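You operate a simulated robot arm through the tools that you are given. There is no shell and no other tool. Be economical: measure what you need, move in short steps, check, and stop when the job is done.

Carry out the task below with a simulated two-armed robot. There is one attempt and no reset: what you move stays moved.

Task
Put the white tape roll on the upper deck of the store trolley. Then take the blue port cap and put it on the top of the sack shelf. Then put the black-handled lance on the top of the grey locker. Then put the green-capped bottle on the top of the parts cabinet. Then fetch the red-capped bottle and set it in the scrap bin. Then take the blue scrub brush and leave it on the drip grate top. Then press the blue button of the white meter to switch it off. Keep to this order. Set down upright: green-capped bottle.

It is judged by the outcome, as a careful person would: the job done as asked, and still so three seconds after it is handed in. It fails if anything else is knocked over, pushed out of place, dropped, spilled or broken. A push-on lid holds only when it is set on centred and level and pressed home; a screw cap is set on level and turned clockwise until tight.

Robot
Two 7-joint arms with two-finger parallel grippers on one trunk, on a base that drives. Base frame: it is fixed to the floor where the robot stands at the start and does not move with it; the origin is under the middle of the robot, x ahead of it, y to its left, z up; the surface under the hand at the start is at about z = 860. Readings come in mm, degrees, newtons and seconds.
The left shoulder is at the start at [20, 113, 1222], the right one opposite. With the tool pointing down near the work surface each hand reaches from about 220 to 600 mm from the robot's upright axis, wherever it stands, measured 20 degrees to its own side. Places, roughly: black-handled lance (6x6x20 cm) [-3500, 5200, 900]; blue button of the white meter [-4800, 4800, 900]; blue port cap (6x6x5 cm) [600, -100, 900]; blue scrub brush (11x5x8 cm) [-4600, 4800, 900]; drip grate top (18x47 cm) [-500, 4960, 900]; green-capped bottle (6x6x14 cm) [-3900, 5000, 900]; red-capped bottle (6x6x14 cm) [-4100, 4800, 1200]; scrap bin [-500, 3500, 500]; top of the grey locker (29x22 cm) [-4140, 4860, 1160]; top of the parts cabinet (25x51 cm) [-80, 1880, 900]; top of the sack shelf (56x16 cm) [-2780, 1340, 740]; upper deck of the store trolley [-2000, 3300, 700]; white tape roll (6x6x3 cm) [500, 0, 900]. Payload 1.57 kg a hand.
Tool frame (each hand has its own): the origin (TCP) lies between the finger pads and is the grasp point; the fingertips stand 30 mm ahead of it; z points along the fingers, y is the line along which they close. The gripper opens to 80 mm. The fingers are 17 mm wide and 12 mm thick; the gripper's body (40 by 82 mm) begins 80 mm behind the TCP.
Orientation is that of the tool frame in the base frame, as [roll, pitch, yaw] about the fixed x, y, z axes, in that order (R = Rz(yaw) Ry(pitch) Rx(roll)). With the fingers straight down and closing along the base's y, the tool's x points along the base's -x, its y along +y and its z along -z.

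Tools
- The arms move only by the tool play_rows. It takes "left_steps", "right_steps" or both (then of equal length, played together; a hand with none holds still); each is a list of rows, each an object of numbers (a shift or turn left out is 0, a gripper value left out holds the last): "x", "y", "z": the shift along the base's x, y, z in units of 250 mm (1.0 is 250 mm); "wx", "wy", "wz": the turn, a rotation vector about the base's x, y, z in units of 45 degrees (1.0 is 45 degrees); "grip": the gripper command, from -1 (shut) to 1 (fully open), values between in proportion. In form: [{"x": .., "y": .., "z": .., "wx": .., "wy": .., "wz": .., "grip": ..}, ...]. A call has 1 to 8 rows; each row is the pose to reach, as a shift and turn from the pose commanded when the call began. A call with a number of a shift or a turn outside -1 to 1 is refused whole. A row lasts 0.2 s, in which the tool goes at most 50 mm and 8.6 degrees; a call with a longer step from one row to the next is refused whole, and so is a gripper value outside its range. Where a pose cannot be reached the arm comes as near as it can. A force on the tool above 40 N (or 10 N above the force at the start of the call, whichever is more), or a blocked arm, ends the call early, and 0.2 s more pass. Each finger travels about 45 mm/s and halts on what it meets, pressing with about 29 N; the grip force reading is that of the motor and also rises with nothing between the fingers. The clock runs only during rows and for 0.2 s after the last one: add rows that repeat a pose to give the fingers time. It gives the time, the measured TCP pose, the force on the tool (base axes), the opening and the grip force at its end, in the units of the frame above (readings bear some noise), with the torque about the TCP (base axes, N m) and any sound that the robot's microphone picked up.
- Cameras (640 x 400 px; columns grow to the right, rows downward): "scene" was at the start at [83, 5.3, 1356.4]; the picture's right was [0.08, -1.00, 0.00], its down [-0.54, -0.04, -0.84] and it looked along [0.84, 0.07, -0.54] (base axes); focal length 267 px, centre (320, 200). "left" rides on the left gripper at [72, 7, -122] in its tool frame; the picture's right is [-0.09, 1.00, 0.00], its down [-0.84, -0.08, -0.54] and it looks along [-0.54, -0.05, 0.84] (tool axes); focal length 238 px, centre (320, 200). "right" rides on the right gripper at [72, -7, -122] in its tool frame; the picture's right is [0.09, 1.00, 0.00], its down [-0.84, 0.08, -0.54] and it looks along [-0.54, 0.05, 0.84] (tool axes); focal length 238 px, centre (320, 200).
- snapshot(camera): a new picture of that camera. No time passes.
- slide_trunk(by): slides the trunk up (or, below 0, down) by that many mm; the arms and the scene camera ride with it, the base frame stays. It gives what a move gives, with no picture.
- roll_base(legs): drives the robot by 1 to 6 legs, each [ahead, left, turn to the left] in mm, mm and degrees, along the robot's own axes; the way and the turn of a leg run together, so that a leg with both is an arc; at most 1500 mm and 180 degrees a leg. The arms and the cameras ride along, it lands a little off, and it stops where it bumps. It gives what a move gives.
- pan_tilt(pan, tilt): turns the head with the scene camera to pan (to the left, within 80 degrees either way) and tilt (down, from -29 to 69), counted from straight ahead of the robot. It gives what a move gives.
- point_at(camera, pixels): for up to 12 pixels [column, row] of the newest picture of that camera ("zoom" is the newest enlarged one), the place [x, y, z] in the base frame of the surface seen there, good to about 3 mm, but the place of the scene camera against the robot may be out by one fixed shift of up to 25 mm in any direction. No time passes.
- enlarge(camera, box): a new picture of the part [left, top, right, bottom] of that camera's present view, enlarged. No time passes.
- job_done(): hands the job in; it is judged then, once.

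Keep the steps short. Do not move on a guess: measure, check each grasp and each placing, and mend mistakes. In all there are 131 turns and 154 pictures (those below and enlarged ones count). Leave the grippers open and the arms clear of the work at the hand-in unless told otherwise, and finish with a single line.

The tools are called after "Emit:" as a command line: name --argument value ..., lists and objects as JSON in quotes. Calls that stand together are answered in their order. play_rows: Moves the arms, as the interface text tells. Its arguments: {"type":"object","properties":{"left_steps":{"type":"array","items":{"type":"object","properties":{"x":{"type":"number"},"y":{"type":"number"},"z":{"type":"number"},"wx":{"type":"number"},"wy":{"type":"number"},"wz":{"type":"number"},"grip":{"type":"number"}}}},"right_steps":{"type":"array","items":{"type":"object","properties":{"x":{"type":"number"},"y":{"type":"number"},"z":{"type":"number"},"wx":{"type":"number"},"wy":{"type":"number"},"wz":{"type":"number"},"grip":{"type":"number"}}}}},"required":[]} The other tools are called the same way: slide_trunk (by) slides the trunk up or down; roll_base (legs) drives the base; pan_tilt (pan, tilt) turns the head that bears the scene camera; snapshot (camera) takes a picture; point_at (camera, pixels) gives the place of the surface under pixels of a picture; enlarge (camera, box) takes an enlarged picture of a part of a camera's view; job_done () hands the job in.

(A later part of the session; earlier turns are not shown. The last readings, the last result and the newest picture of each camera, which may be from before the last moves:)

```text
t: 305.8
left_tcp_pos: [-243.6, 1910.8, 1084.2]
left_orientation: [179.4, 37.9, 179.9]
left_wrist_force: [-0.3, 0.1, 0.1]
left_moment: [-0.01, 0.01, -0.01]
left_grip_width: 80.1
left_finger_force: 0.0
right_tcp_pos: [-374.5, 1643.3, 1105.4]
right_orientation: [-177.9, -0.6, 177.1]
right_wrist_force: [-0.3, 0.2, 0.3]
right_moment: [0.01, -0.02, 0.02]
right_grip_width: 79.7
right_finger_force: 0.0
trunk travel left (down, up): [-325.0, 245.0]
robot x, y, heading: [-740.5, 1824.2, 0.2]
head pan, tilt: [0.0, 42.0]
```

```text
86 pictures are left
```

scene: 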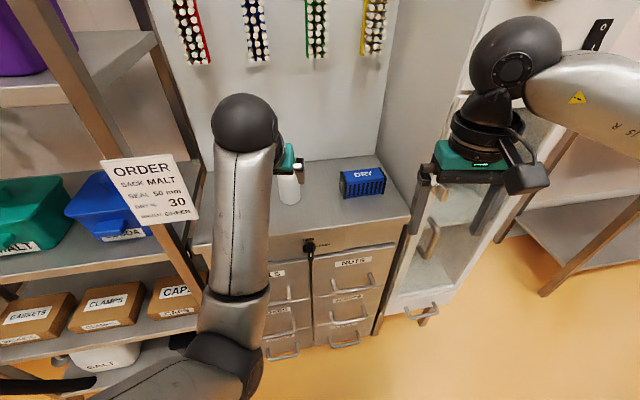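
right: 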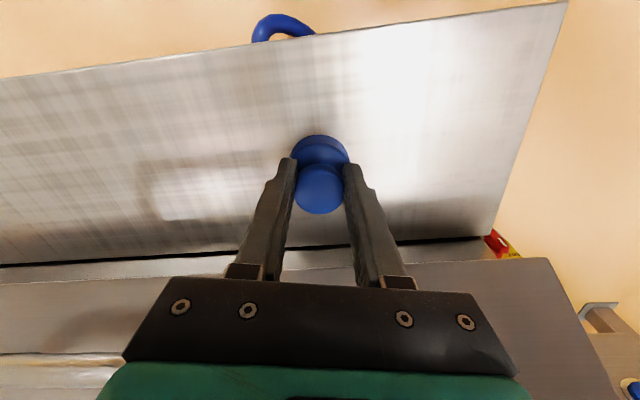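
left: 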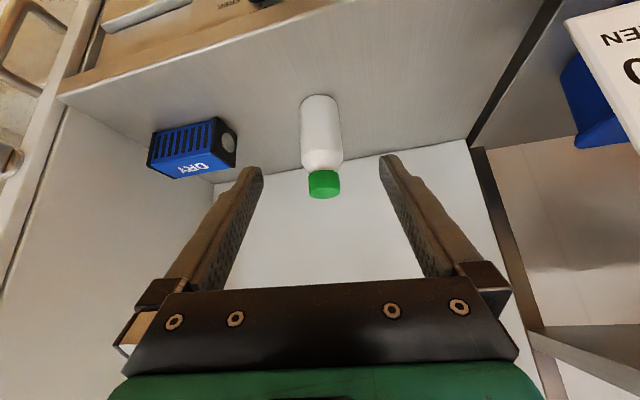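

Green bottle stands upright on the cabinet. Now back for the red-capped bottle on the locker: return the same way and face +y near (−3900,4100).

Emit:
roll_base --legs '[[-390, 0, 0], [0, 976, 0], [0, 1150, 0], [0, 0, 90], [50, 1370, 0], [100, 1400, 0]]'

Emit:
slide_trunk --by 200

Emit:
pan_tilt --pan 10 --tilt 30

Emit:
snapshot --camera "scene"

Emit:
snapshot --camera "left"

```text
t: 335.3
left_tcp_pos: [-3976.4, 4571.0, 1084.4]
left_orientation: [179.4, 38.0, -90.3]
left_wrist_force: [0.3, -0.5, 0.3]
left_moment: [0.02, 0.01, 0.02]
left_grip_width: 79.9
left_finger_force: 0.0
right_tcp_pos: [-3708.9, 4440.6, 1107.2]
right_orientation: [-177.9, -0.5, -93.3]
right_wrist_force: [0.4, 1.1, -0.9]
right_moment: [-0.01, 0.0, 0.02]
right_grip_width: 80.2
right_finger_force: 0.1
trunk travel left (down, up): [-325.0, 245.0]
robot x, y, heading: [-3892.7, 4077.6, 89.6]
head pan, tilt: [0.0, 42.0]
```

```text
t: 337.4
left_tcp_pos: [-3976.8, 4570.7, 1284.3]
left_orientation: [179.4, 38.0, -90.2]
left_wrist_force: [-0.7, 0.5, 0.2]
left_moment: [0.0, 0.04, 0.01]
left_grip_width: 80.0
left_finger_force: 0.1
right_tcp_pos: [-3709.6, 4439.0, 1306.9]
right_orientation: [-177.9, -0.5, -93.4]
right_wrist_force: [0.2, -0.6, 0.0]
right_moment: [0.01, 0.01, -0.02]
right_grip_width: 80.2
right_finger_force: 0.0
trunk travel left (down, up): [-525.0, 45.0]
robot x, y, heading: [-3893.6, 4075.8, 90.1]
head pan, tilt: [0.0, 42.0]
```

```text
t: 338.2
left_tcp_pos: [-3976.1, 4570.9, 1284.3]
left_orientation: [179.4, 37.9, -90.3]
left_wrist_force: [-0.5, -0.3, -0.1]
left_moment: [0.02, 0.01, 0.0]
left_grip_width: 80.0
left_finger_force: 0.1
right_tcp_pos: [-3708.8, 4439.3, 1307.2]
right_orientation: [-177.9, -0.4, -93.3]
right_wrist_force: [0.0, -0.7, -0.4]
right_moment: [-0.01, -0.04, 0.03]
right_grip_width: 79.7
right_finger_force: 0.1
trunk travel left (down, up): [-525.0, 45.0]
robot x, y, heading: [-3893.4, 4075.5, 89.9]
head pan, tilt: [10.0, 30.0]
```

```text
85 pictures are left
```

scene: 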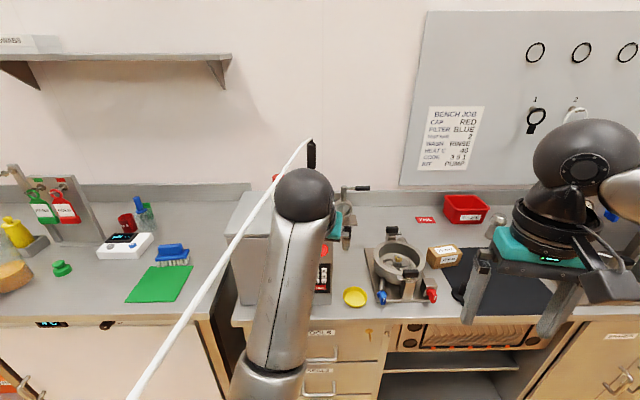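

```text
84 pictures are left
```

left: 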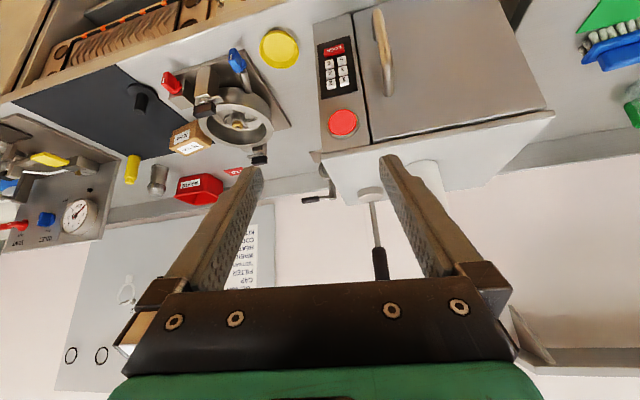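

Tilt the left hand 22° more and roll 165 left, 100 ahead to stand before the red bottle.

Emit:
play_rows --left_steps '[{"wx": 0.17}, {"wx": 0.34}, {"wx": 0.49}, {"wx": 0.49}]'

Emit:
roll_base --legs '[[0, 165, 0], [90, 0, 0]]'

Emit:
snapshot --camera "left"

```text
t: 339.2
left_tcp_pos: [-3977.4, 4571.8, 1286.2]
left_orientation: [179.1, 60.3, -90.6]
left_wrist_force: [0.0, 0.0, 0.7]
left_moment: [0.03, -0.01, 0.03]
left_grip_width: 79.8
left_finger_force: 0.0
right_tcp_pos: [-3708.1, 4438.6, 1306.4]
right_orientation: [-177.9, -0.5, -93.4]
right_wrist_force: [0.0, 0.0, 0.2]
right_moment: [-0.01, 0.0, 0.0]
right_grip_width: 80.1
right_finger_force: 0.1
trunk travel left (down, up): [-525.0, 45.0]
robot x, y, heading: [-3891.6, 4075.3, 89.8]
head pan, tilt: [10.0, 30.0]
```

```text
t: 341.3
left_tcp_pos: [-4146.5, 4661.1, 1285.3]
left_orientation: [179.2, 60.1, -90.5]
left_wrist_force: [0.9, 0.9, -0.3]
left_moment: [-0.03, -0.01, 0.02]
left_grip_width: 80.0
left_finger_force: 0.0
right_tcp_pos: [-3877.5, 4526.6, 1306.6]
right_orientation: [-178.0, -0.5, -93.2]
right_wrist_force: [-0.5, 0.1, -0.5]
right_moment: [-0.04, 0.01, 0.02]
right_grip_width: 80.0
right_finger_force: 0.1
trunk travel left (down, up): [-525.0, 45.0]
robot x, y, heading: [-4064.3, 4168.3, 90.4]
head pan, tilt: [10.0, 30.0]
```

```text
83 pictures are left
```

left: 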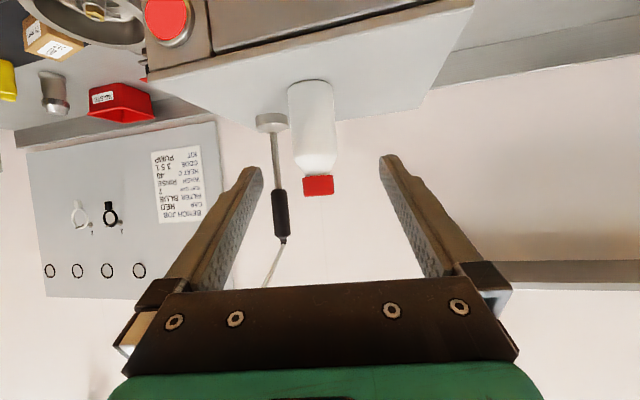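

Emit:
point_at --camera "left" --pixels '[[314, 110], [292, 110], [333, 110], [318, 183], [318, 145], [312, 92], [272, 122], [280, 210], [350, 90], [305, 60]]'

```text
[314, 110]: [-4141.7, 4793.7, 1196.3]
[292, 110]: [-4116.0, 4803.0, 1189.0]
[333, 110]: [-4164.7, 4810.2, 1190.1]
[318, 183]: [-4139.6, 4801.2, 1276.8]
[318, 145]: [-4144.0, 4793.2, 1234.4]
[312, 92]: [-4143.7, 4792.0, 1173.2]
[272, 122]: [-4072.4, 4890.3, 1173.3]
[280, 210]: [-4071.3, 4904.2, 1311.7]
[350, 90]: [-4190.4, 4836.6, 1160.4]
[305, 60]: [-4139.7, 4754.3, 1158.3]
```

Centre (−4141,4820), top of locker 1159. Advance to z 1213 and grip.

Emit:
play_rows --left_steps '[{"x": 0.022, "y": 0.1, "z": 0}, {"x": 0.022, "y": 0.2, "z": -0.04}, {"x": 0.022, "y": 0.34, "z": -0.12}, {"x": 0.022, "y": 0.48, "z": -0.2}, {"x": 0.022, "y": 0.6, "z": -0.265}, {"x": 0.022, "y": 0.636, "z": -0.285}, {"x": 0.022, "y": 0.636, "z": -0.285}]'

Emit:
play_rows --left_steps '[{"grip": -1}, {"grip": -1}, {"grip": -1}, {"grip": -1}, {"grip": -1}]'

Emit:
play_rows --left_steps '[{"z": 0.06}, {"z": 0.16}, {"z": 0.28}, {"z": 0.4}, {"z": 0.4}]'

Emit:
snapshot --camera "left"

```text
t: 342.9
left_tcp_pos: [-4141.4, 4817.1, 1213.4]
left_orientation: [179.2, 60.2, -90.4]
left_wrist_force: [-0.1, -0.4, -0.7]
left_moment: [0.01, 0.03, 0.01]
left_grip_width: 80.1
left_finger_force: 0.1
right_tcp_pos: [-3878.1, 4528.0, 1306.6]
right_orientation: [-177.8, -0.4, -93.2]
right_wrist_force: [0.0, -0.3, -0.3]
right_moment: [-0.02, -0.01, -0.03]
right_grip_width: 80.3
right_finger_force: 0.1
trunk travel left (down, up): [-525.0, 45.0]
robot x, y, heading: [-4062.2, 4165.4, 90.1]
head pan, tilt: [10.0, 30.0]
```

```text
t: 344.1
left_tcp_pos: [-4142.1, 4817.4, 1213.2]
left_orientation: [179.1, 60.1, -90.4]
left_wrist_force: [0.7, 0.6, 0.6]
left_moment: [0.02, -0.04, -0.02]
left_grip_width: 54.5
left_finger_force: 29.0
right_tcp_pos: [-3878.6, 4527.0, 1306.1]
right_orientation: [-177.9, -0.5, -93.3]
right_wrist_force: [0.2, 0.7, 0.9]
right_moment: [-0.02, 0.0, -0.02]
right_grip_width: 80.0
right_finger_force: 0.1
trunk travel left (down, up): [-525.0, 45.0]
robot x, y, heading: [-4065.2, 4163.4, 90.1]
head pan, tilt: [10.0, 30.0]
```

```text
t: 345.3
left_tcp_pos: [-4140.9, 4817.8, 1312.7]
left_orientation: [179.2, 60.1, -90.4]
left_wrist_force: [-0.4, -0.1, -0.6]
left_moment: [0.03, 0.0, -0.01]
left_grip_width: 54.1
left_finger_force: 28.9
right_tcp_pos: [-3878.4, 4526.7, 1306.7]
right_orientation: [-177.9, -0.6, -93.3]
right_wrist_force: [0.9, -0.7, -0.3]
right_moment: [0.02, -0.02, -0.01]
right_grip_width: 79.9
right_finger_force: 0.0
trunk travel left (down, up): [-525.0, 45.0]
robot x, y, heading: [-4063.0, 4166.3, 90.1]
head pan, tilt: [10.0, 30.0]
```

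```text
82 pictures are left
```

left: 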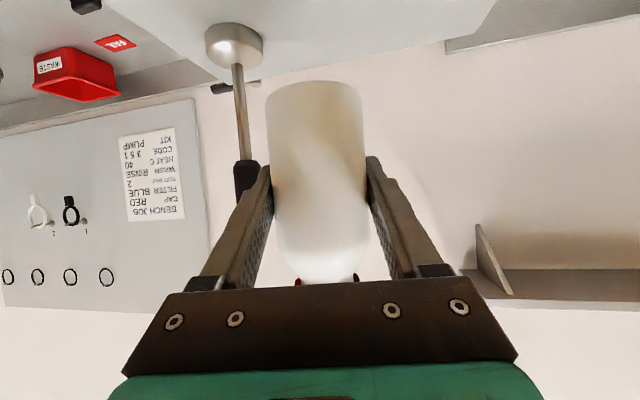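

Held; back out, pull in and drive toward the scrap bin.

Emit:
roll_base --legs '[[-250, 0, 0]]'

Emit:
play_rows --left_steps '[{"y": -0.15}, {"y": -0.3}, {"y": -0.4}, {"y": -0.4}]'

Emit:
roll_base --legs '[[15, -1160, 0], [15, -1400, 0], [-100, -300, 0], [0, 0, -95]]'

Emit:
pan_tilt --pan -10 --tilt 42

Emit:
snapshot --camera "scene"

```text
t: 347.1
left_tcp_pos: [-4139.7, 4568.8, 1311.9]
left_orientation: [179.1, 60.2, -90.4]
left_wrist_force: [-0.1, -0.3, -0.3]
left_moment: [0.01, -0.02, 0.0]
left_grip_width: 54.0
left_finger_force: 29.0
right_tcp_pos: [-3878.0, 4276.9, 1306.8]
right_orientation: [-177.9, -0.5, -93.3]
right_wrist_force: [-0.2, 0.3, -0.1]
right_moment: [0.05, 0.01, -0.03]
right_grip_width: 80.0
right_finger_force: 0.1
trunk travel left (down, up): [-525.0, 45.0]
robot x, y, heading: [-4066.4, 3918.6, 89.8]
head pan, tilt: [10.0, 30.0]
```

```text
t: 348.1
left_tcp_pos: [-4145.0, 4472.1, 1317.9]
left_orientation: [178.1, 60.7, -91.2]
left_wrist_force: [0.2, 0.2, -1.0]
left_moment: [0.02, 0.01, -0.01]
left_grip_width: 54.3
left_finger_force: 29.1
right_tcp_pos: [-3877.6, 4278.8, 1304.4]
right_orientation: [-178.0, -0.6, -93.2]
right_wrist_force: [0.0, 0.4, -0.3]
right_moment: [0.01, 0.01, 0.03]
right_grip_width: 79.8
right_finger_force: 0.0
trunk travel left (down, up): [-525.0, 45.0]
robot x, y, heading: [-4058.5, 3918.0, 89.9]
head pan, tilt: [10.0, 30.0]
```

```text
t: 366.7
left_tcp_pos: [-569.4, 3922.6, 1313.1]
left_orientation: [177.9, 60.2, 175.5]
left_wrist_force: [0.1, -0.5, -0.4]
left_moment: [0.0, 0.01, 0.01]
left_grip_width: 53.4
left_finger_force: 29.2
right_tcp_pos: [-776.7, 3666.3, 1306.3]
right_orientation: [-178.0, -0.5, 173.6]
right_wrist_force: [0.1, 0.2, -0.2]
right_moment: [-0.02, -0.02, 0.02]
right_grip_width: 79.7
right_finger_force: 0.1
trunk travel left (down, up): [-525.0, 45.0]
robot x, y, heading: [-1122.2, 3871.5, -3.2]
head pan, tilt: [10.0, 30.0]
```

```text
t: 367.5
left_tcp_pos: [-568.7, 3923.8, 1313.1]
left_orientation: [177.6, 60.0, 175.5]
left_wrist_force: [0.1, -0.2, -1.5]
left_moment: [0.0, -0.01, -0.02]
left_grip_width: 53.7
left_finger_force: 29.3
right_tcp_pos: [-776.5, 3665.4, 1307.0]
right_orientation: [-177.9, -0.5, 173.5]
right_wrist_force: [0.6, -0.1, -0.2]
right_moment: [0.01, -0.01, 0.01]
right_grip_width: 80.0
right_finger_force: 0.0
trunk travel left (down, up): [-525.0, 45.0]
robot x, y, heading: [-1127.3, 3870.7, -3.2]
head pan, tilt: [-10.0, 42.0]
```

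```text
81 pictures are left
```

scene: 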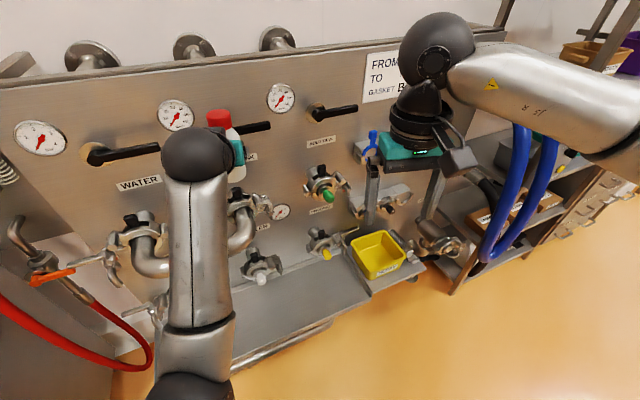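

The valve panel is close. The yellow open box at (378,252) may be the scrap bin; measure.

Emit:
point_at --camera "scene" --pixels '[[378, 252], [350, 240], [378, 278], [405, 258], [383, 232], [150, 150], [100, 155], [255, 127], [220, 125], [270, 280], [345, 110], [30, 265]]'

Emit:
enlarge --camera "scene" --box '[300, 150, 480, 310]'

```text
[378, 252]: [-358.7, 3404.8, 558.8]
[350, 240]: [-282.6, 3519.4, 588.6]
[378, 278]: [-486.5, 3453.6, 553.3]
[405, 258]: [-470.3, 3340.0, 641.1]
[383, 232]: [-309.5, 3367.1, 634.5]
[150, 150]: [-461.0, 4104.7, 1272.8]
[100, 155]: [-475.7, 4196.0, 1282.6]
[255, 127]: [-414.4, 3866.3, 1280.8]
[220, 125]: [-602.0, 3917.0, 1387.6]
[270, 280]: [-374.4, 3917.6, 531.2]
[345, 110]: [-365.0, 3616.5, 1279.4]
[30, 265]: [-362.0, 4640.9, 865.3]
```

```text
2.50 times, centred on (390, 230) of scene
```

zoom: 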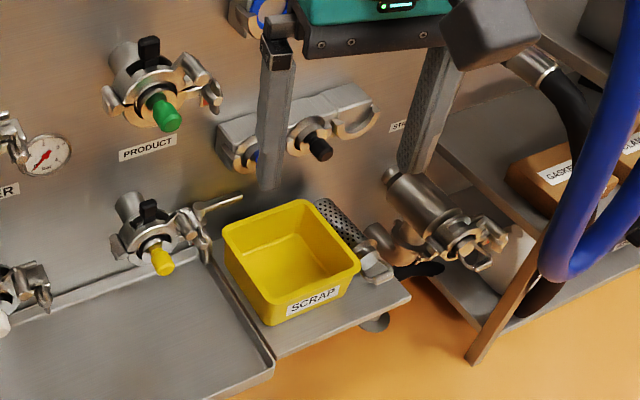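

Scrap bin = yellow box, rim z≈635, centre ≈ (−375,3400). Back off, slide right so that the left hand lines up, and look again.

Emit:
roll_base --legs '[[-150, 0, 3.2], [0, -560, 0]]'

Emit:
pan_tilt --pan 5 --tilt 48

Emit:
snapshot --camera "scene"

Emit:
snapshot --camera "right"

```text
t: 371.7
left_tcp_pos: [-725.0, 3413.6, 1313.1]
left_orientation: [177.6, 60.1, 178.9]
left_wrist_force: [0.5, -0.2, -1.2]
left_moment: [0.01, -0.03, 0.0]
left_grip_width: 53.4
left_finger_force: 28.8
right_tcp_pos: [-915.7, 3143.8, 1305.5]
right_orientation: [-177.9, -0.6, 177.1]
right_wrist_force: [-0.4, -0.5, 0.7]
right_moment: [0.01, -0.02, 0.01]
right_grip_width: 80.1
right_finger_force: 0.0
trunk travel left (down, up): [-525.0, 45.0]
robot x, y, heading: [-1282.2, 3327.2, 0.4]
head pan, tilt: [-10.0, 42.0]
```

```text
t: 372.4
left_tcp_pos: [-723.6, 3415.3, 1313.5]
left_orientation: [177.6, 60.2, 178.9]
left_wrist_force: [0.1, 0.7, -0.6]
left_moment: [0.03, 0.01, 0.02]
left_grip_width: 53.3
left_finger_force: 29.6
right_tcp_pos: [-916.4, 3144.0, 1306.5]
right_orientation: [-177.8, -0.5, 177.1]
right_wrist_force: [-0.2, 0.5, 0.4]
right_moment: [-0.02, 0.03, 0.04]
right_grip_width: 79.9
right_finger_force: 0.1
trunk travel left (down, up): [-525.0, 45.0]
robot x, y, heading: [-1280.0, 3328.6, 0.5]
head pan, tilt: [5.0, 48.0]
```

```text
79 pictures are left
```

scene: 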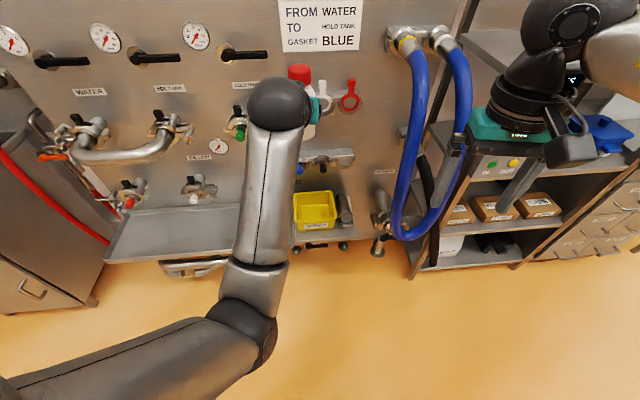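

```text
78 pictures are left
```

right: 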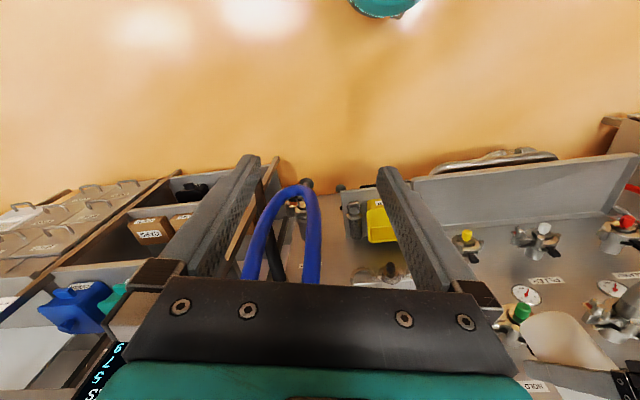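

Emit:
point_at --camera "scene" --pixels '[[465, 100], [465, 160], [440, 205], [400, 180], [325, 158], [345, 155], [295, 195], [334, 193], [335, 228], [296, 230], [315, 212], [345, 205]]'

Emit:
enlarge --camera "scene" --box '[250, 110, 430, 260]'

```text
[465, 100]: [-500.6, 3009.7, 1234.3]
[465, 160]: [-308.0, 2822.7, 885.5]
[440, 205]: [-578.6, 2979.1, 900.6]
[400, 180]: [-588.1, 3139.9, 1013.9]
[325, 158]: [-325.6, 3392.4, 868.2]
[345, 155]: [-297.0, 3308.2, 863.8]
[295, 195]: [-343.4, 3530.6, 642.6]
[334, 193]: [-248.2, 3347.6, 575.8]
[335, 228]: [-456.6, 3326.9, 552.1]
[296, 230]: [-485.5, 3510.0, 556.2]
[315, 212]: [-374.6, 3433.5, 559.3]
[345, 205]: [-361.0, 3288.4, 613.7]
```

```text
2.67 times, centred on (340, 185) of scene
```

zoom: 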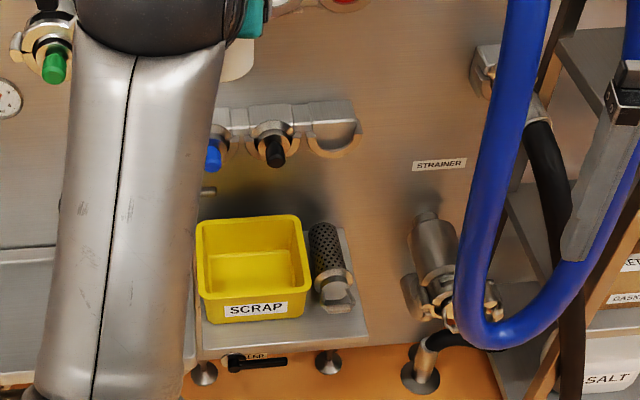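

Emit:
point_at --camera "zoom" --pixels '[[203, 296], [303, 286], [299, 217], [199, 223], [250, 291], [250, 272], [245, 218], [330, 250], [335, 305], [275, 152], [330, 145], [210, 160]]'

```text
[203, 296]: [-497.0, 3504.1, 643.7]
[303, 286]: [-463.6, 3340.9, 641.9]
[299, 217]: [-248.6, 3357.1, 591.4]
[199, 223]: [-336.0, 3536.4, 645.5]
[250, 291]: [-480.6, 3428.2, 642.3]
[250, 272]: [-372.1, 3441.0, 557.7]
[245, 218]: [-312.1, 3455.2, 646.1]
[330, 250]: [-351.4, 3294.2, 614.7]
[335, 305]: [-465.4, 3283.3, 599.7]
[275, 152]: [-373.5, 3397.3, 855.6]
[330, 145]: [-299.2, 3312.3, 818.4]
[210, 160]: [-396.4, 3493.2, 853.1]
```

Bin rim: x −458…−300 (true), y 3340…3505, z≈637, floor ≈552; valve knobs overhang its rear at z 850. So: tuck the right hand from the blue hose, stand at heading −12°, lower in front, then slide the bottle in under the knobs.

Emit:
play_rows --right_steps '[{"x": -0.13}, {"x": -0.26}, {"x": -0.38}, {"x": -0.38}]'

Emit:
roll_base --legs '[[162, 176, 0], [0, 0, -12.5]]'

Emit:
slide_trunk --by -525

Emit:
play_rows --left_steps '[{"wx": 0.035, "wy": 0.17}, {"wx": 0.07, "wy": 0.34}, {"wx": 0.083, "wy": 0.391}, {"wx": 0.083, "wy": 0.391, "z": -0.15}, {"wx": 0.083, "wy": 0.391, "z": -0.28}, {"wx": 0.083, "wy": 0.391, "z": -0.28}]'

Emit:
snapshot --camera "left"

Emit:
snapshot --camera "scene"

```text
t: 373.4
left_tcp_pos: [-723.9, 3414.7, 1313.0]
left_orientation: [177.6, 60.1, 178.9]
left_wrist_force: [-0.3, 0.5, -0.4]
left_moment: [-0.03, -0.02, -0.02]
left_grip_width: 53.4
left_finger_force: 28.9
right_tcp_pos: [-1010.2, 3143.3, 1306.9]
right_orientation: [-177.9, -0.5, 177.1]
right_wrist_force: [0.4, 0.1, 0.1]
right_moment: [0.02, 0.03, 0.0]
right_grip_width: 80.0
right_finger_force: 0.2
trunk travel left (down, up): [-525.0, 45.0]
robot x, y, heading: [-1279.6, 3326.8, 0.5]
head pan, tilt: [5.0, 48.0]
```

```text
t: 376.0
left_tcp_pos: [-559.1, 3470.8, 1312.9]
left_orientation: [177.6, 60.1, 166.4]
left_wrist_force: [0.7, -0.2, -0.6]
left_moment: [-0.01, 0.02, 0.03]
left_grip_width: 53.3
left_finger_force: 28.9
right_tcp_pos: [-895.8, 3267.3, 1305.4]
right_orientation: [-177.9, -0.5, 164.8]
right_wrist_force: [0.0, 0.3, 0.5]
right_moment: [0.01, 0.0, -0.04]
right_grip_width: 80.0
right_finger_force: 0.1
trunk travel left (down, up): [-525.0, 45.0]
robot x, y, heading: [-1116.3, 3504.5, -12.0]
head pan, tilt: [5.0, 48.0]
```

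```text
refused: -525 is not a number from -400 to 400
```

```text
t: 377.4
left_tcp_pos: [-559.7, 3468.9, 1242.1]
left_orientation: [178.2, 42.1, 167.0]
left_wrist_force: [0.3, 0.1, -0.4]
left_moment: [0.0, -0.02, -0.03]
left_grip_width: 53.3
left_finger_force: 28.7
right_tcp_pos: [-894.8, 3267.6, 1307.5]
right_orientation: [-177.9, -0.5, 164.7]
right_wrist_force: [0.5, -0.5, -1.0]
right_moment: [-0.01, -0.01, 0.02]
right_grip_width: 80.0
right_finger_force: 0.1
trunk travel left (down, up): [-525.0, 45.0]
robot x, y, heading: [-1117.2, 3504.3, -12.2]
head pan, tilt: [5.0, 48.0]
```

```text
76 pictures are left
```

left: 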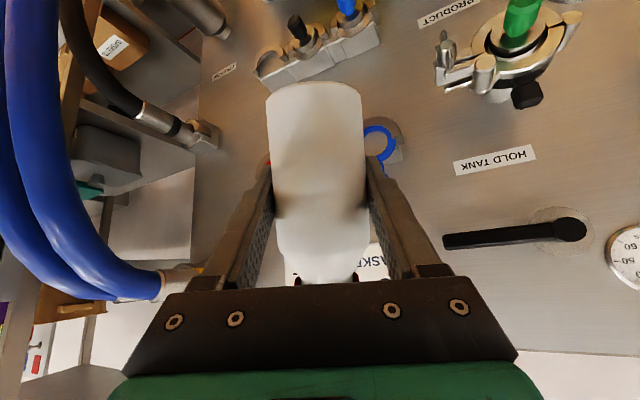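

```text
75 pictures are left
```

scene: 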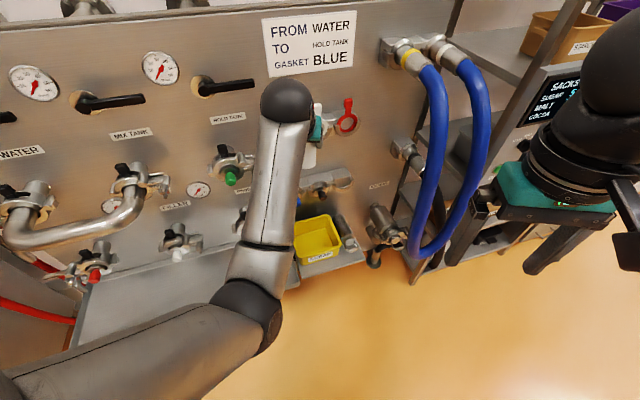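

Emit:
slide_trunk --by -400

Emit:
slide_trunk --by -120

Emit:
snapshot --camera "left"

Emit:
snapshot --camera "scene"

```text
t: 381.2
left_tcp_pos: [-560.7, 3469.1, 842.4]
left_orientation: [178.2, 42.2, 167.1]
left_wrist_force: [-0.3, -0.1, -0.2]
left_moment: [-0.01, -0.01, -0.03]
left_grip_width: 52.9
left_finger_force: 29.0
right_tcp_pos: [-896.1, 3268.8, 906.5]
right_orientation: [-177.8, -0.5, 164.7]
right_wrist_force: [1.3, 0.3, -0.2]
right_moment: [-0.02, 0.03, -0.01]
right_grip_width: 79.8
right_finger_force: 0.0
trunk travel left (down, up): [-125.0, 445.0]
robot x, y, heading: [-1116.8, 3507.0, -12.0]
head pan, tilt: [5.0, 48.0]
```

```text
t: 382.7
left_tcp_pos: [-560.6, 3469.1, 722.3]
left_orientation: [178.1, 42.0, 167.1]
left_wrist_force: [0.0, 0.0, 0.5]
left_moment: [-0.04, 0.01, 0.02]
left_grip_width: 52.8
left_finger_force: 28.7
right_tcp_pos: [-895.8, 3268.1, 785.3]
right_orientation: [-177.9, -0.5, 164.6]
right_wrist_force: [0.4, 0.6, -0.1]
right_moment: [0.01, 0.01, 0.02]
right_grip_width: 80.0
right_finger_force: 0.0
trunk travel left (down, up): [-5.0, 565.0]
robot x, y, heading: [-1118.7, 3503.5, -12.1]
head pan, tilt: [5.0, 48.0]
```

```text
74 pictures are left
```

left: 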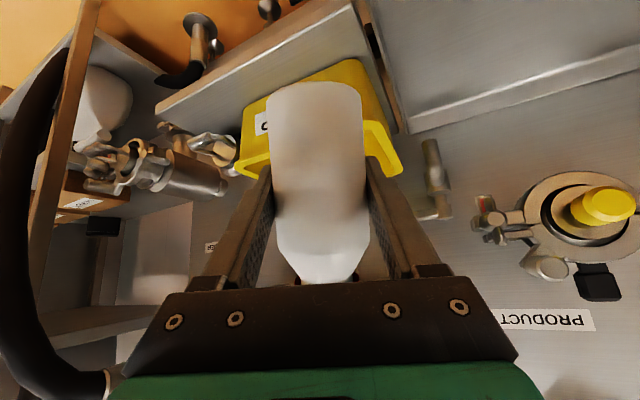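

```text
73 pictures are left
```

scene: 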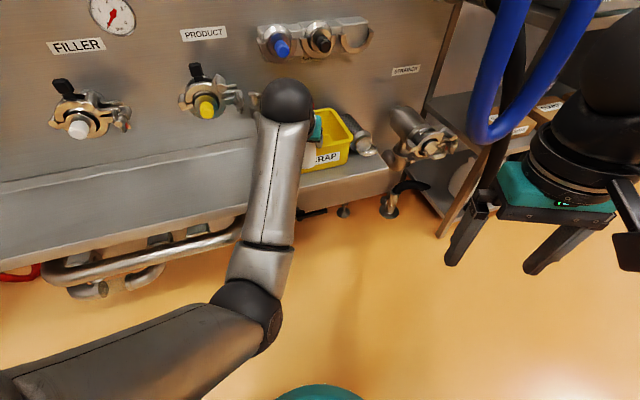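

Emit:
point_at --camera "left" --pixels '[[258, 128], [345, 68], [245, 105], [385, 130], [395, 165], [245, 165], [375, 130], [262, 105], [360, 60], [440, 195], [400, 130]]'

```text
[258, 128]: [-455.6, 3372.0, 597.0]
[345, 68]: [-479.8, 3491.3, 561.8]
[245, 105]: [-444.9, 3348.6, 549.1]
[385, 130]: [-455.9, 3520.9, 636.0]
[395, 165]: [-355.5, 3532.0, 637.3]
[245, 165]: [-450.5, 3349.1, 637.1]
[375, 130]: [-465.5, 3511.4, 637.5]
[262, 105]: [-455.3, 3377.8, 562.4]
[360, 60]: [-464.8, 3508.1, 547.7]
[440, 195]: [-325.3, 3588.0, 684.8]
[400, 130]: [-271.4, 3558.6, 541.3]
```

Bin from the wrist camera: x −465…−290, y 3345…3530, rim 637. Slide in to (−395,3442).

Emit:
play_rows --left_steps '[{"x": 0.16, "y": -0.025}, {"x": 0.32, "y": -0.05}, {"x": 0.48, "y": -0.08}, {"x": 0.62, "y": -0.1}, {"x": 0.66, "y": -0.108}, {"x": 0.66, "y": -0.108}]'

Emit:
snapshot --camera "left"

```text
t: 384.1
left_tcp_pos: [-402.0, 3448.2, 723.3]
left_orientation: [178.3, 42.1, 167.0]
left_wrist_force: [0.3, -0.7, -0.8]
left_moment: [-0.01, 0.0, 0.02]
left_grip_width: 52.7
left_finger_force: 29.2
left hand out of reach, approached as far as the arm can: row 5, 6
right_tcp_pos: [-896.1, 3268.0, 786.9]
right_orientation: [-177.9, -0.5, 164.6]
right_wrist_force: [0.4, 0.0, -0.4]
right_moment: [0.03, 0.02, 0.0]
right_grip_width: 80.2
right_finger_force: 0.1
trunk travel left (down, up): [-5.0, 565.0]
robot x, y, heading: [-1121.2, 3504.6, -11.9]
head pan, tilt: [5.0, 48.0]
```

```text
72 pictures are left
```

left: 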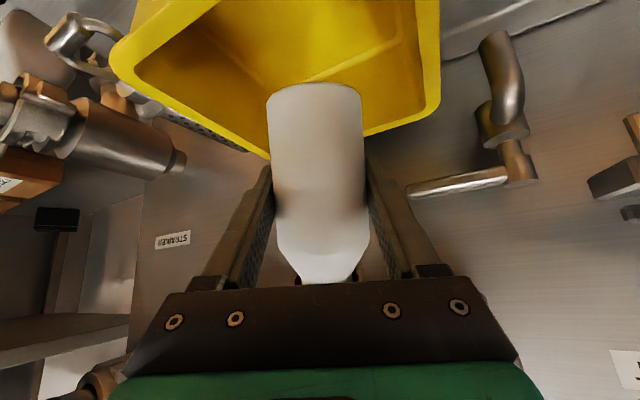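

At the arm's limit. Pull the hand back 100 mm, then roll the base 110 ahead instead.

Emit:
play_rows --left_steps '[{"x": -0.12, "y": 0.02}, {"x": -0.26, "y": 0.05}, {"x": -0.4, "y": 0.08}, {"x": -0.5, "y": 0.1}, {"x": -0.5, "y": 0.1}]'

```text
t: 385.3
left_tcp_pos: [-529.4, 3471.9, 722.2]
left_orientation: [178.1, 42.0, 166.9]
left_wrist_force: [0.2, 0.4, -1.6]
left_moment: [-0.01, 0.0, -0.03]
left_grip_width: 52.9
left_finger_force: 29.3
right_tcp_pos: [-897.1, 3267.7, 785.3]
right_orientation: [-178.0, -0.5, 164.7]
right_wrist_force: [-0.3, 0.0, 0.0]
right_moment: [0.02, 0.0, -0.04]
right_grip_width: 80.1
right_finger_force: 0.0
trunk travel left (down, up): [-5.0, 565.0]
robot x, y, heading: [-1116.0, 3502.8, -12.2]
head pan, tilt: [5.0, 48.0]
```

Emit:
roll_base --legs '[[135, 0, 0]]'

Emit:
play_rows --left_steps '[{"z": -0.12}, {"z": -0.24}, {"z": -0.34}, {"z": -0.4}, {"z": -0.42}, {"z": -0.42}]'

Emit:
snapshot --camera "left"

```text
t: 386.6
left_tcp_pos: [-397.8, 3445.1, 723.7]
left_orientation: [178.2, 42.1, 167.1]
left_wrist_force: [-0.7, 0.2, -0.4]
left_moment: [0.0, 0.03, -0.03]
left_grip_width: 52.5
left_finger_force: 28.7
right_tcp_pos: [-763.5, 3240.0, 787.0]
right_orientation: [-177.8, -0.5, 164.8]
right_wrist_force: [0.5, -0.3, -0.3]
right_moment: [0.01, -0.01, 0.02]
right_grip_width: 80.1
right_finger_force: 0.0
trunk travel left (down, up): [-5.0, 565.0]
robot x, y, heading: [-988.6, 3477.1, -12.2]
head pan, tilt: [5.0, 48.0]
```

```text
t: 388.0
left_tcp_pos: [-397.2, 3444.2, 617.1]
left_orientation: [178.2, 42.1, 167.1]
left_wrist_force: [-0.1, -0.1, -0.7]
left_moment: [0.0, 0.04, 0.01]
left_grip_width: 52.4
left_finger_force: 28.9
right_tcp_pos: [-765.0, 3240.1, 787.0]
right_orientation: [-177.8, -0.5, 164.6]
right_wrist_force: [0.2, 0.2, -0.8]
right_moment: [-0.02, 0.04, 0.01]
right_grip_width: 80.1
right_finger_force: 0.1
trunk travel left (down, up): [-5.0, 565.0]
robot x, y, heading: [-985.1, 3478.0, -12.3]
head pan, tilt: [5.0, 48.0]
```

```text
71 pictures are left
```

left: 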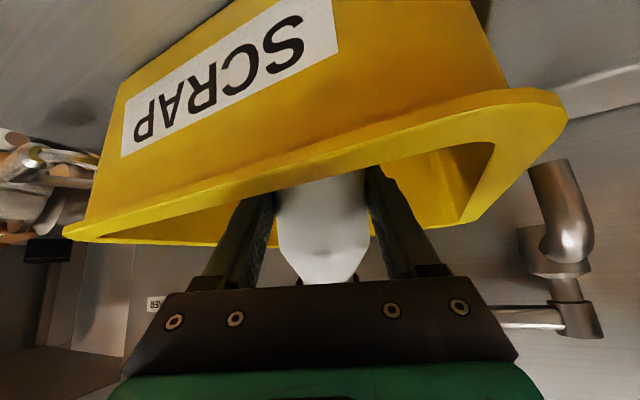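

Bottle is inside the bin; creep down to contact.

Emit:
play_rows --left_steps '[{"z": -0.012}, {"z": -0.024}, {"z": -0.036}, {"z": -0.036}]'

```text
t: 389.0
left_tcp_pos: [-396.4, 3444.6, 613.0]
left_orientation: [178.2, 42.6, 167.1]
left_wrist_force: [-2.1, 0.4, 18.8]
left_moment: [0.0, -0.11, 0.02]
left_grip_width: 52.6
left_finger_force: 29.4
right_tcp_pos: [-765.7, 3240.7, 787.7]
right_orientation: [-177.9, -0.4, 164.7]
right_wrist_force: [0.1, 0.2, 0.6]
right_moment: [-0.01, -0.02, -0.01]
right_grip_width: 80.2
right_finger_force: 0.0
trunk travel left (down, up): [-5.0, 565.0]
robot x, y, heading: [-988.4, 3475.0, -11.9]
head pan, tilt: [5.0, 48.0]
```

Bottle bottom is on the bin floor. Open and lift straight back-up along the hand axis.

Emit:
play_rows --left_steps '[{"z": 0.012, "grip": 0.3}, {"z": 0.012, "grip": 0.4}, {"z": 0.012, "grip": 1}, {"z": 0.012, "grip": 1}, {"z": 0.012, "grip": 1}]'

Emit:
play_rows --left_steps '[{"x": -0.1, "y": 0.02, "z": 0.12}, {"x": -0.2, "y": 0.04, "z": 0.24}, {"x": -0.3, "y": 0.06, "z": 0.36}, {"x": -0.42, "y": 0.09, "z": 0.48}, {"x": -0.56, "y": 0.12, "z": 0.5}, {"x": -0.7, "y": 0.15, "z": 0.5}, {"x": -0.7, "y": 0.15, "z": 0.5}]'

Emit:
snapshot --camera "left"

Emit:
snapshot --camera "scene"

```text
t: 390.2
left_tcp_pos: [-398.1, 3443.9, 612.7]
left_orientation: [178.2, 42.1, 167.0]
left_wrist_force: [-0.6, 0.5, -0.6]
left_moment: [-0.01, 0.02, -0.02]
left_grip_width: 79.9
left_finger_force: 0.0
right_tcp_pos: [-764.1, 3240.5, 786.5]
right_orientation: [-177.9, -0.5, 164.7]
right_wrist_force: [-0.4, -0.2, 0.0]
right_moment: [-0.03, 0.02, 0.03]
right_grip_width: 79.7
right_finger_force: 0.1
trunk travel left (down, up): [-5.0, 565.0]
robot x, y, heading: [-988.8, 3476.7, -12.2]
head pan, tilt: [5.0, 48.0]
```

```text
t: 392.0
left_tcp_pos: [-549.6, 3494.1, 780.2]
left_orientation: [175.1, 48.5, 165.9]
left_wrist_force: [-1.1, -0.2, -0.7]
left_moment: [-0.01, -0.03, 0.0]
left_grip_width: 80.1
left_finger_force: 0.1
right_tcp_pos: [-764.8, 3239.6, 787.8]
right_orientation: [-177.9, -0.7, 164.8]
right_wrist_force: [1.1, 0.8, 0.2]
right_moment: [0.01, 0.02, 0.01]
right_grip_width: 80.2
right_finger_force: 0.0
trunk travel left (down, up): [-5.0, 565.0]
robot x, y, heading: [-986.3, 3477.1, -12.0]
head pan, tilt: [5.0, 48.0]
stopped in row 7 (left hand): the arm was blocked; the commanded pose is now the measured one
```

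```text
70 pictures are left
```

left: 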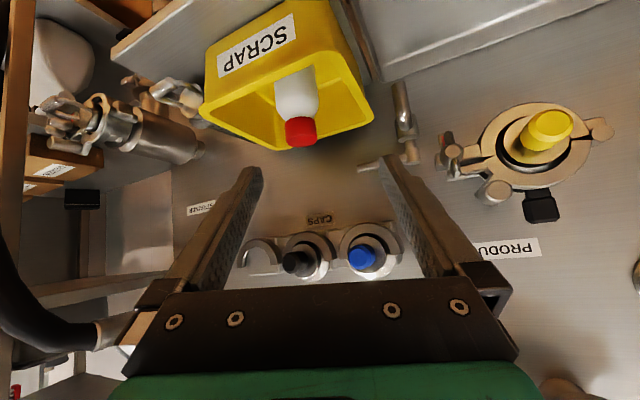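

```text
69 pictures are left
```

scene: 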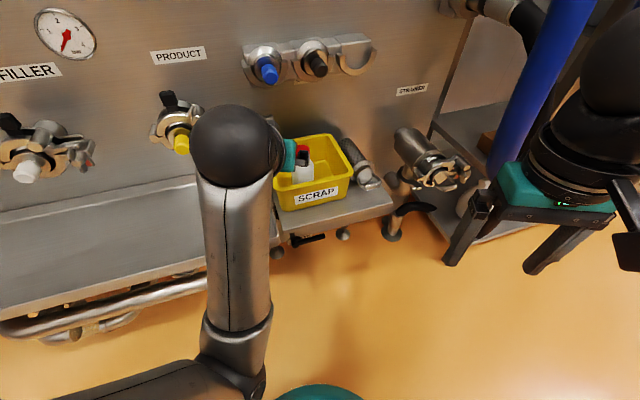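

Red bottle stands in the bin. Back away, raise the trunk and drive to the brush (−4584,3980), facing +y.

Emit:
roll_base --legs '[[-220, 0, 0]]'

Emit:
slide_trunk --by 370

Emit:
roll_base --legs '[[0, 0, 102], [430, 0, 0], [10, 1400, 0], [10, 1400, 0], [0, 500, 0]]'

Emit:
pan_tilt --pan 15 --tilt 35

Emit:
snapshot --camera "scene"

```text
t: 393.7
left_tcp_pos: [-756.4, 3539.4, 779.0]
left_orientation: [175.1, 48.5, 166.2]
left_wrist_force: [0.9, 0.2, 0.1]
left_moment: [0.01, 0.0, -0.01]
left_grip_width: 79.9
left_finger_force: 0.0
right_tcp_pos: [-972.9, 3285.0, 785.8]
right_orientation: [-178.0, -0.6, 164.9]
right_wrist_force: [-0.7, -0.4, -0.6]
right_moment: [0.01, -0.02, 0.02]
right_grip_width: 79.9
right_finger_force: 0.1
trunk travel left (down, up): [-5.0, 565.0]
robot x, y, heading: [-1194.0, 3523.0, -11.8]
head pan, tilt: [5.0, 48.0]
```

```text
t: 397.3
left_tcp_pos: [-757.5, 3538.7, 1149.3]
left_orientation: [175.0, 48.6, 166.0]
left_wrist_force: [0.1, -1.1, -0.3]
left_moment: [-0.02, 0.01, 0.04]
left_grip_width: 80.0
left_finger_force: 0.0
right_tcp_pos: [-973.4, 3284.6, 1156.7]
right_orientation: [-177.9, -0.5, 164.7]
right_wrist_force: [-1.0, 0.0, -0.5]
right_moment: [0.01, -0.05, -0.02]
right_grip_width: 80.0
right_finger_force: 0.0
trunk travel left (down, up): [-375.0, 195.0]
robot x, y, heading: [-1192.4, 3522.2, -11.9]
head pan, tilt: [5.0, 48.0]
```

```text
t: 419.9
left_tcp_pos: [-4587.1, 4491.6, 1149.6]
left_orientation: [175.1, 48.5, -94.3]
left_wrist_force: [-0.6, -0.6, -0.9]
left_moment: [-0.05, -0.01, -0.01]
left_grip_width: 80.0
left_finger_force: 0.0
right_tcp_pos: [-4301.8, 4321.0, 1156.1]
right_orientation: [-177.8, -0.5, -95.6]
right_wrist_force: [0.0, 0.5, -0.3]
right_moment: [0.02, -0.01, 0.01]
right_grip_width: 79.8
right_finger_force: 0.0
trunk travel left (down, up): [-375.0, 195.0]
robot x, y, heading: [-4496.2, 4059.9, 87.6]
head pan, tilt: [5.0, 48.0]
```

```text
t: 420.6
left_tcp_pos: [-4587.7, 4491.4, 1149.0]
left_orientation: [175.1, 48.6, -94.4]
left_wrist_force: [0.2, -0.7, 0.2]
left_moment: [0.02, 0.01, -0.02]
left_grip_width: 79.9
left_finger_force: 0.1
right_tcp_pos: [-4299.5, 4320.9, 1157.7]
right_orientation: [-177.9, -0.5, -95.7]
right_wrist_force: [-0.2, 0.3, -0.2]
right_moment: [-0.01, -0.01, -0.03]
right_grip_width: 79.9
right_finger_force: 0.2
trunk travel left (down, up): [-375.0, 195.0]
robot x, y, heading: [-4494.5, 4062.2, 88.0]
head pan, tilt: [15.0, 35.0]
```

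```text
68 pictures are left
```

scene: 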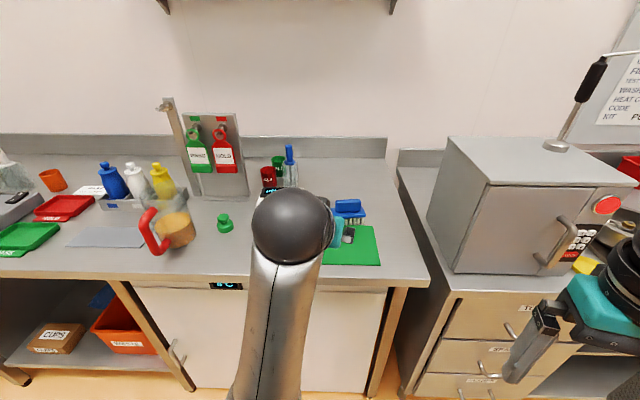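

Emit:
snapshot --camera "left"

Emit:
point_at --camera "scene" --pixels '[[350, 205], [348, 213], [365, 215], [350, 255], [380, 285], [425, 280], [455, 155], [435, 265]]'

```text
67 pictures are left
```

left: 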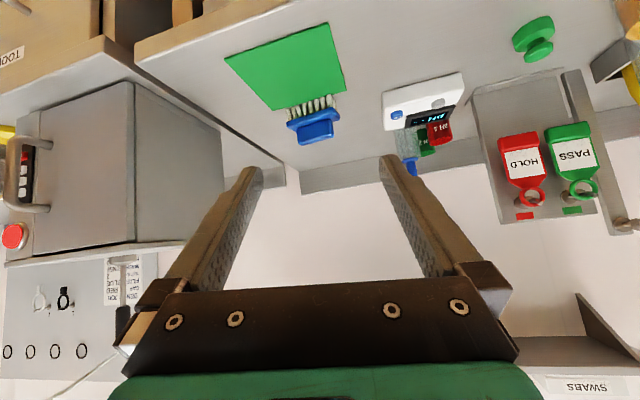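

```text
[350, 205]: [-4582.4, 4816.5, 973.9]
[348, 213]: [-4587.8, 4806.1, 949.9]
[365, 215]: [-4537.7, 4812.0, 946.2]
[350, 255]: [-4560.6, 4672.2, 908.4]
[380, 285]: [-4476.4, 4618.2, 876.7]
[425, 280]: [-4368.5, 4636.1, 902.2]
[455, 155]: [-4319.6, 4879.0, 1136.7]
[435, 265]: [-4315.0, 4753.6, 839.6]
```

Emit:
enlarge --camera "left" --box '[220, 40, 480, 200]'

Emit:
point_at --camera "zoom" --pixels '[[170, 215], [295, 195], [230, 205], [235, 240], [200, 245], [275, 228], [420, 178], [540, 160], [530, 150], [430, 185], [470, 165], [130, 100]]'

```text
2.46 times, centred on (350, 120) of left
```

zoom: 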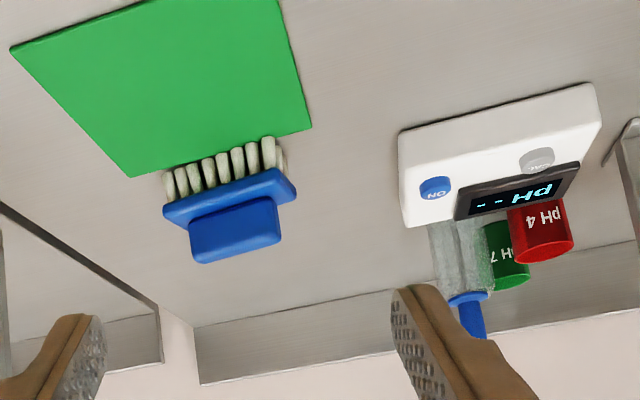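

```text
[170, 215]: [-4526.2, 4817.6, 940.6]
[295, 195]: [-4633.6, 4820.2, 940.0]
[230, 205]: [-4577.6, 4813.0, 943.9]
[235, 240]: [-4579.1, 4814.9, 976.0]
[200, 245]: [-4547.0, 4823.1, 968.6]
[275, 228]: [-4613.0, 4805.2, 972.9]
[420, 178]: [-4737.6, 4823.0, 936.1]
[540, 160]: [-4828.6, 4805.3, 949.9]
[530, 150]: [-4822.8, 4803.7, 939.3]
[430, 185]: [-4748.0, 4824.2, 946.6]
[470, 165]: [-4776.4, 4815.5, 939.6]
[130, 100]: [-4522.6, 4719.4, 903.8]
```

Brush: handle block top z≈977, x −4545…−4615, y≈4825, long axis along x. I'll grip across it from above, so the left hand must be straight down and yawed 90°. First level it.

Emit:
play_rows --left_steps '[{"wx": -0.18}, {"wx": -0.36}, {"wx": -0.54}, {"wx": -0.72}, {"wx": -0.9}, {"wx": -1.0}, {"wx": -1.0}]'

Emit:
play_rows --left_steps '[{"wx": -0.08, "wz": 0.15}, {"wx": -0.08, "wz": 0.33}, {"wx": -0.08, "wz": 0.51}, {"wx": -0.08, "wz": 0.69}, {"wx": -0.08, "wz": 0.87}, {"wx": -0.08, "wz": 0.98}, {"wx": -0.08, "wz": 0.98}]'

```text
t: 421.2
left_tcp_pos: [-4654.1, 4504.2, 1131.2]
left_orientation: [164.1, 33.6, -95.6]
left_wrist_force: [-0.5, -0.5, 0.2]
left_moment: [0.0, -0.01, 0.0]
left_grip_width: 80.0
left_finger_force: 0.1
left hand out of reach, approached as far as the arm can: row 2, 3
right_tcp_pos: [-4300.1, 4320.4, 1155.9]
right_orientation: [-177.9, -0.4, -95.6]
right_wrist_force: [-0.1, -0.5, 0.2]
right_moment: [-0.04, 0.01, 0.01]
right_grip_width: 80.0
right_finger_force: 0.1
trunk travel left (down, up): [-375.0, 195.0]
robot x, y, heading: [-4496.2, 4058.7, 88.0]
head pan, tilt: [15.0, 35.0]
stopped in row 3 (left hand): the arm was blocked; the commanded pose is now the measured one
```

```text
t: 422.0
left_tcp_pos: [-4712.0, 4504.3, 1133.2]
left_orientation: [155.2, 32.1, -75.3]
left_wrist_force: [0.2, 0.6, 0.1]
left_moment: [0.02, 0.03, 0.0]
left_grip_width: 80.0
left_finger_force: 0.0
right_tcp_pos: [-4301.5, 4321.8, 1157.0]
right_orientation: [-177.9, -0.5, -95.6]
right_wrist_force: [0.3, 0.1, 0.4]
right_moment: [0.0, 0.01, 0.0]
right_grip_width: 80.2
right_finger_force: 0.0
trunk travel left (down, up): [-375.0, 195.0]
robot x, y, heading: [-4502.6, 4064.6, 87.8]
head pan, tilt: [15.0, 35.0]
stopped in row 3 (left hand): the arm was blocked; the commanded pose is now the measured one
```

The left arm is folded too close; bring it forward to free it.

Emit:
play_rows --left_steps '[{"x": 0.1, "y": 0.12}, {"x": 0.2, "y": 0.26}, {"x": 0.3, "y": 0.4}, {"x": 0.4, "y": 0.52}, {"x": 0.4, "y": 0.52}]'

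Emit:
play_rows --left_steps '[{"wx": -0.15, "wy": -0.1}, {"wx": -0.3, "wy": -0.2}, {"wx": -0.45, "wy": -0.3}, {"wx": -0.6, "wy": -0.4}, {"wx": -0.64, "wy": -0.45}, {"wx": -0.64, "wy": -0.45}]'

```text
t: 423.2
left_tcp_pos: [-4612.8, 4634.8, 1132.0]
left_orientation: [155.4, 32.0, -75.1]
left_wrist_force: [-1.3, 0.1, -0.5]
left_moment: [0.01, -0.01, 0.0]
left_grip_width: 80.0
left_finger_force: 0.0
right_tcp_pos: [-4301.6, 4321.2, 1157.0]
right_orientation: [-177.9, -0.5, -95.6]
right_wrist_force: [-0.1, 1.5, -0.1]
right_moment: [-0.02, 0.0, -0.01]
right_grip_width: 80.0
right_finger_force: 0.0
trunk travel left (down, up): [-375.0, 195.0]
robot x, y, heading: [-4497.7, 4061.4, 87.8]
head pan, tilt: [15.0, 35.0]
```

```text
t: 424.6
left_tcp_pos: [-4608.5, 4621.7, 1132.9]
left_orientation: [166.9, -1.4, -72.1]
left_wrist_force: [0.6, 0.1, -0.4]
left_moment: [0.02, 0.0, -0.01]
left_grip_width: 80.1
left_finger_force: 0.1
left hand out of reach, approached as far as the arm can: row 4, 5, 6
right_tcp_pos: [-4302.1, 4321.7, 1156.3]
right_orientation: [-177.9, -0.5, -95.6]
right_wrist_force: [-1.0, -0.8, 0.1]
right_moment: [0.0, -0.02, 0.02]
right_grip_width: 79.9
right_finger_force: 0.0
trunk travel left (down, up): [-375.0, 195.0]
robot x, y, heading: [-4498.9, 4061.4, 87.7]
head pan, tilt: [15.0, 35.0]
```

Emit:
play_rows --left_steps '[{"y": -0.1, "wx": 0.03, "wy": -0.1}, {"y": -0.2, "wx": 0.06, "wy": -0.2}, {"y": -0.25, "wx": 0.09, "wy": -0.275}, {"y": -0.25, "wx": 0.09, "wy": -0.275}]'

Emit:
play_rows --left_steps '[{"wz": 0.16}, {"wz": 0.34}, {"wz": 0.52}, {"wz": 0.7}, {"wz": 0.88}, {"wz": 0.98}, {"wz": 0.98}]'

```text
t: 425.6
left_tcp_pos: [-4615.8, 4591.8, 1122.6]
left_orientation: [180.0, -1.4, -72.5]
left_wrist_force: [0.6, 0.5, 0.7]
left_moment: [0.0, 0.0, -0.04]
left_grip_width: 80.0
left_finger_force: 0.2
left hand out of reach, approached as far as the arm can: row 2, 3, 4
right_tcp_pos: [-4301.9, 4321.0, 1157.2]
right_orientation: [-177.9, -0.6, -95.5]
right_wrist_force: [-1.2, 0.3, 0.6]
right_moment: [-0.01, 0.06, 0.01]
right_grip_width: 79.7
right_finger_force: 0.0
trunk travel left (down, up): [-375.0, 195.0]
robot x, y, heading: [-4495.2, 4060.1, 87.8]
head pan, tilt: [15.0, 35.0]
```

```text
t: 427.2
left_tcp_pos: [-4612.8, 4593.1, 1121.7]
left_orientation: [179.8, -1.3, -28.2]
left_wrist_force: [-0.6, -0.6, -0.1]
left_moment: [-0.01, -0.03, 0.02]
left_grip_width: 80.1
left_finger_force: 0.1
right_tcp_pos: [-4301.0, 4321.2, 1157.0]
right_orientation: [-177.9, -0.4, -95.6]
right_wrist_force: [0.2, 0.2, -0.4]
right_moment: [0.0, 0.03, 0.05]
right_grip_width: 79.9
right_finger_force: 0.1
trunk travel left (down, up): [-375.0, 195.0]
robot x, y, heading: [-4498.1, 4060.8, 87.7]
head pan, tilt: [15.0, 35.0]
```

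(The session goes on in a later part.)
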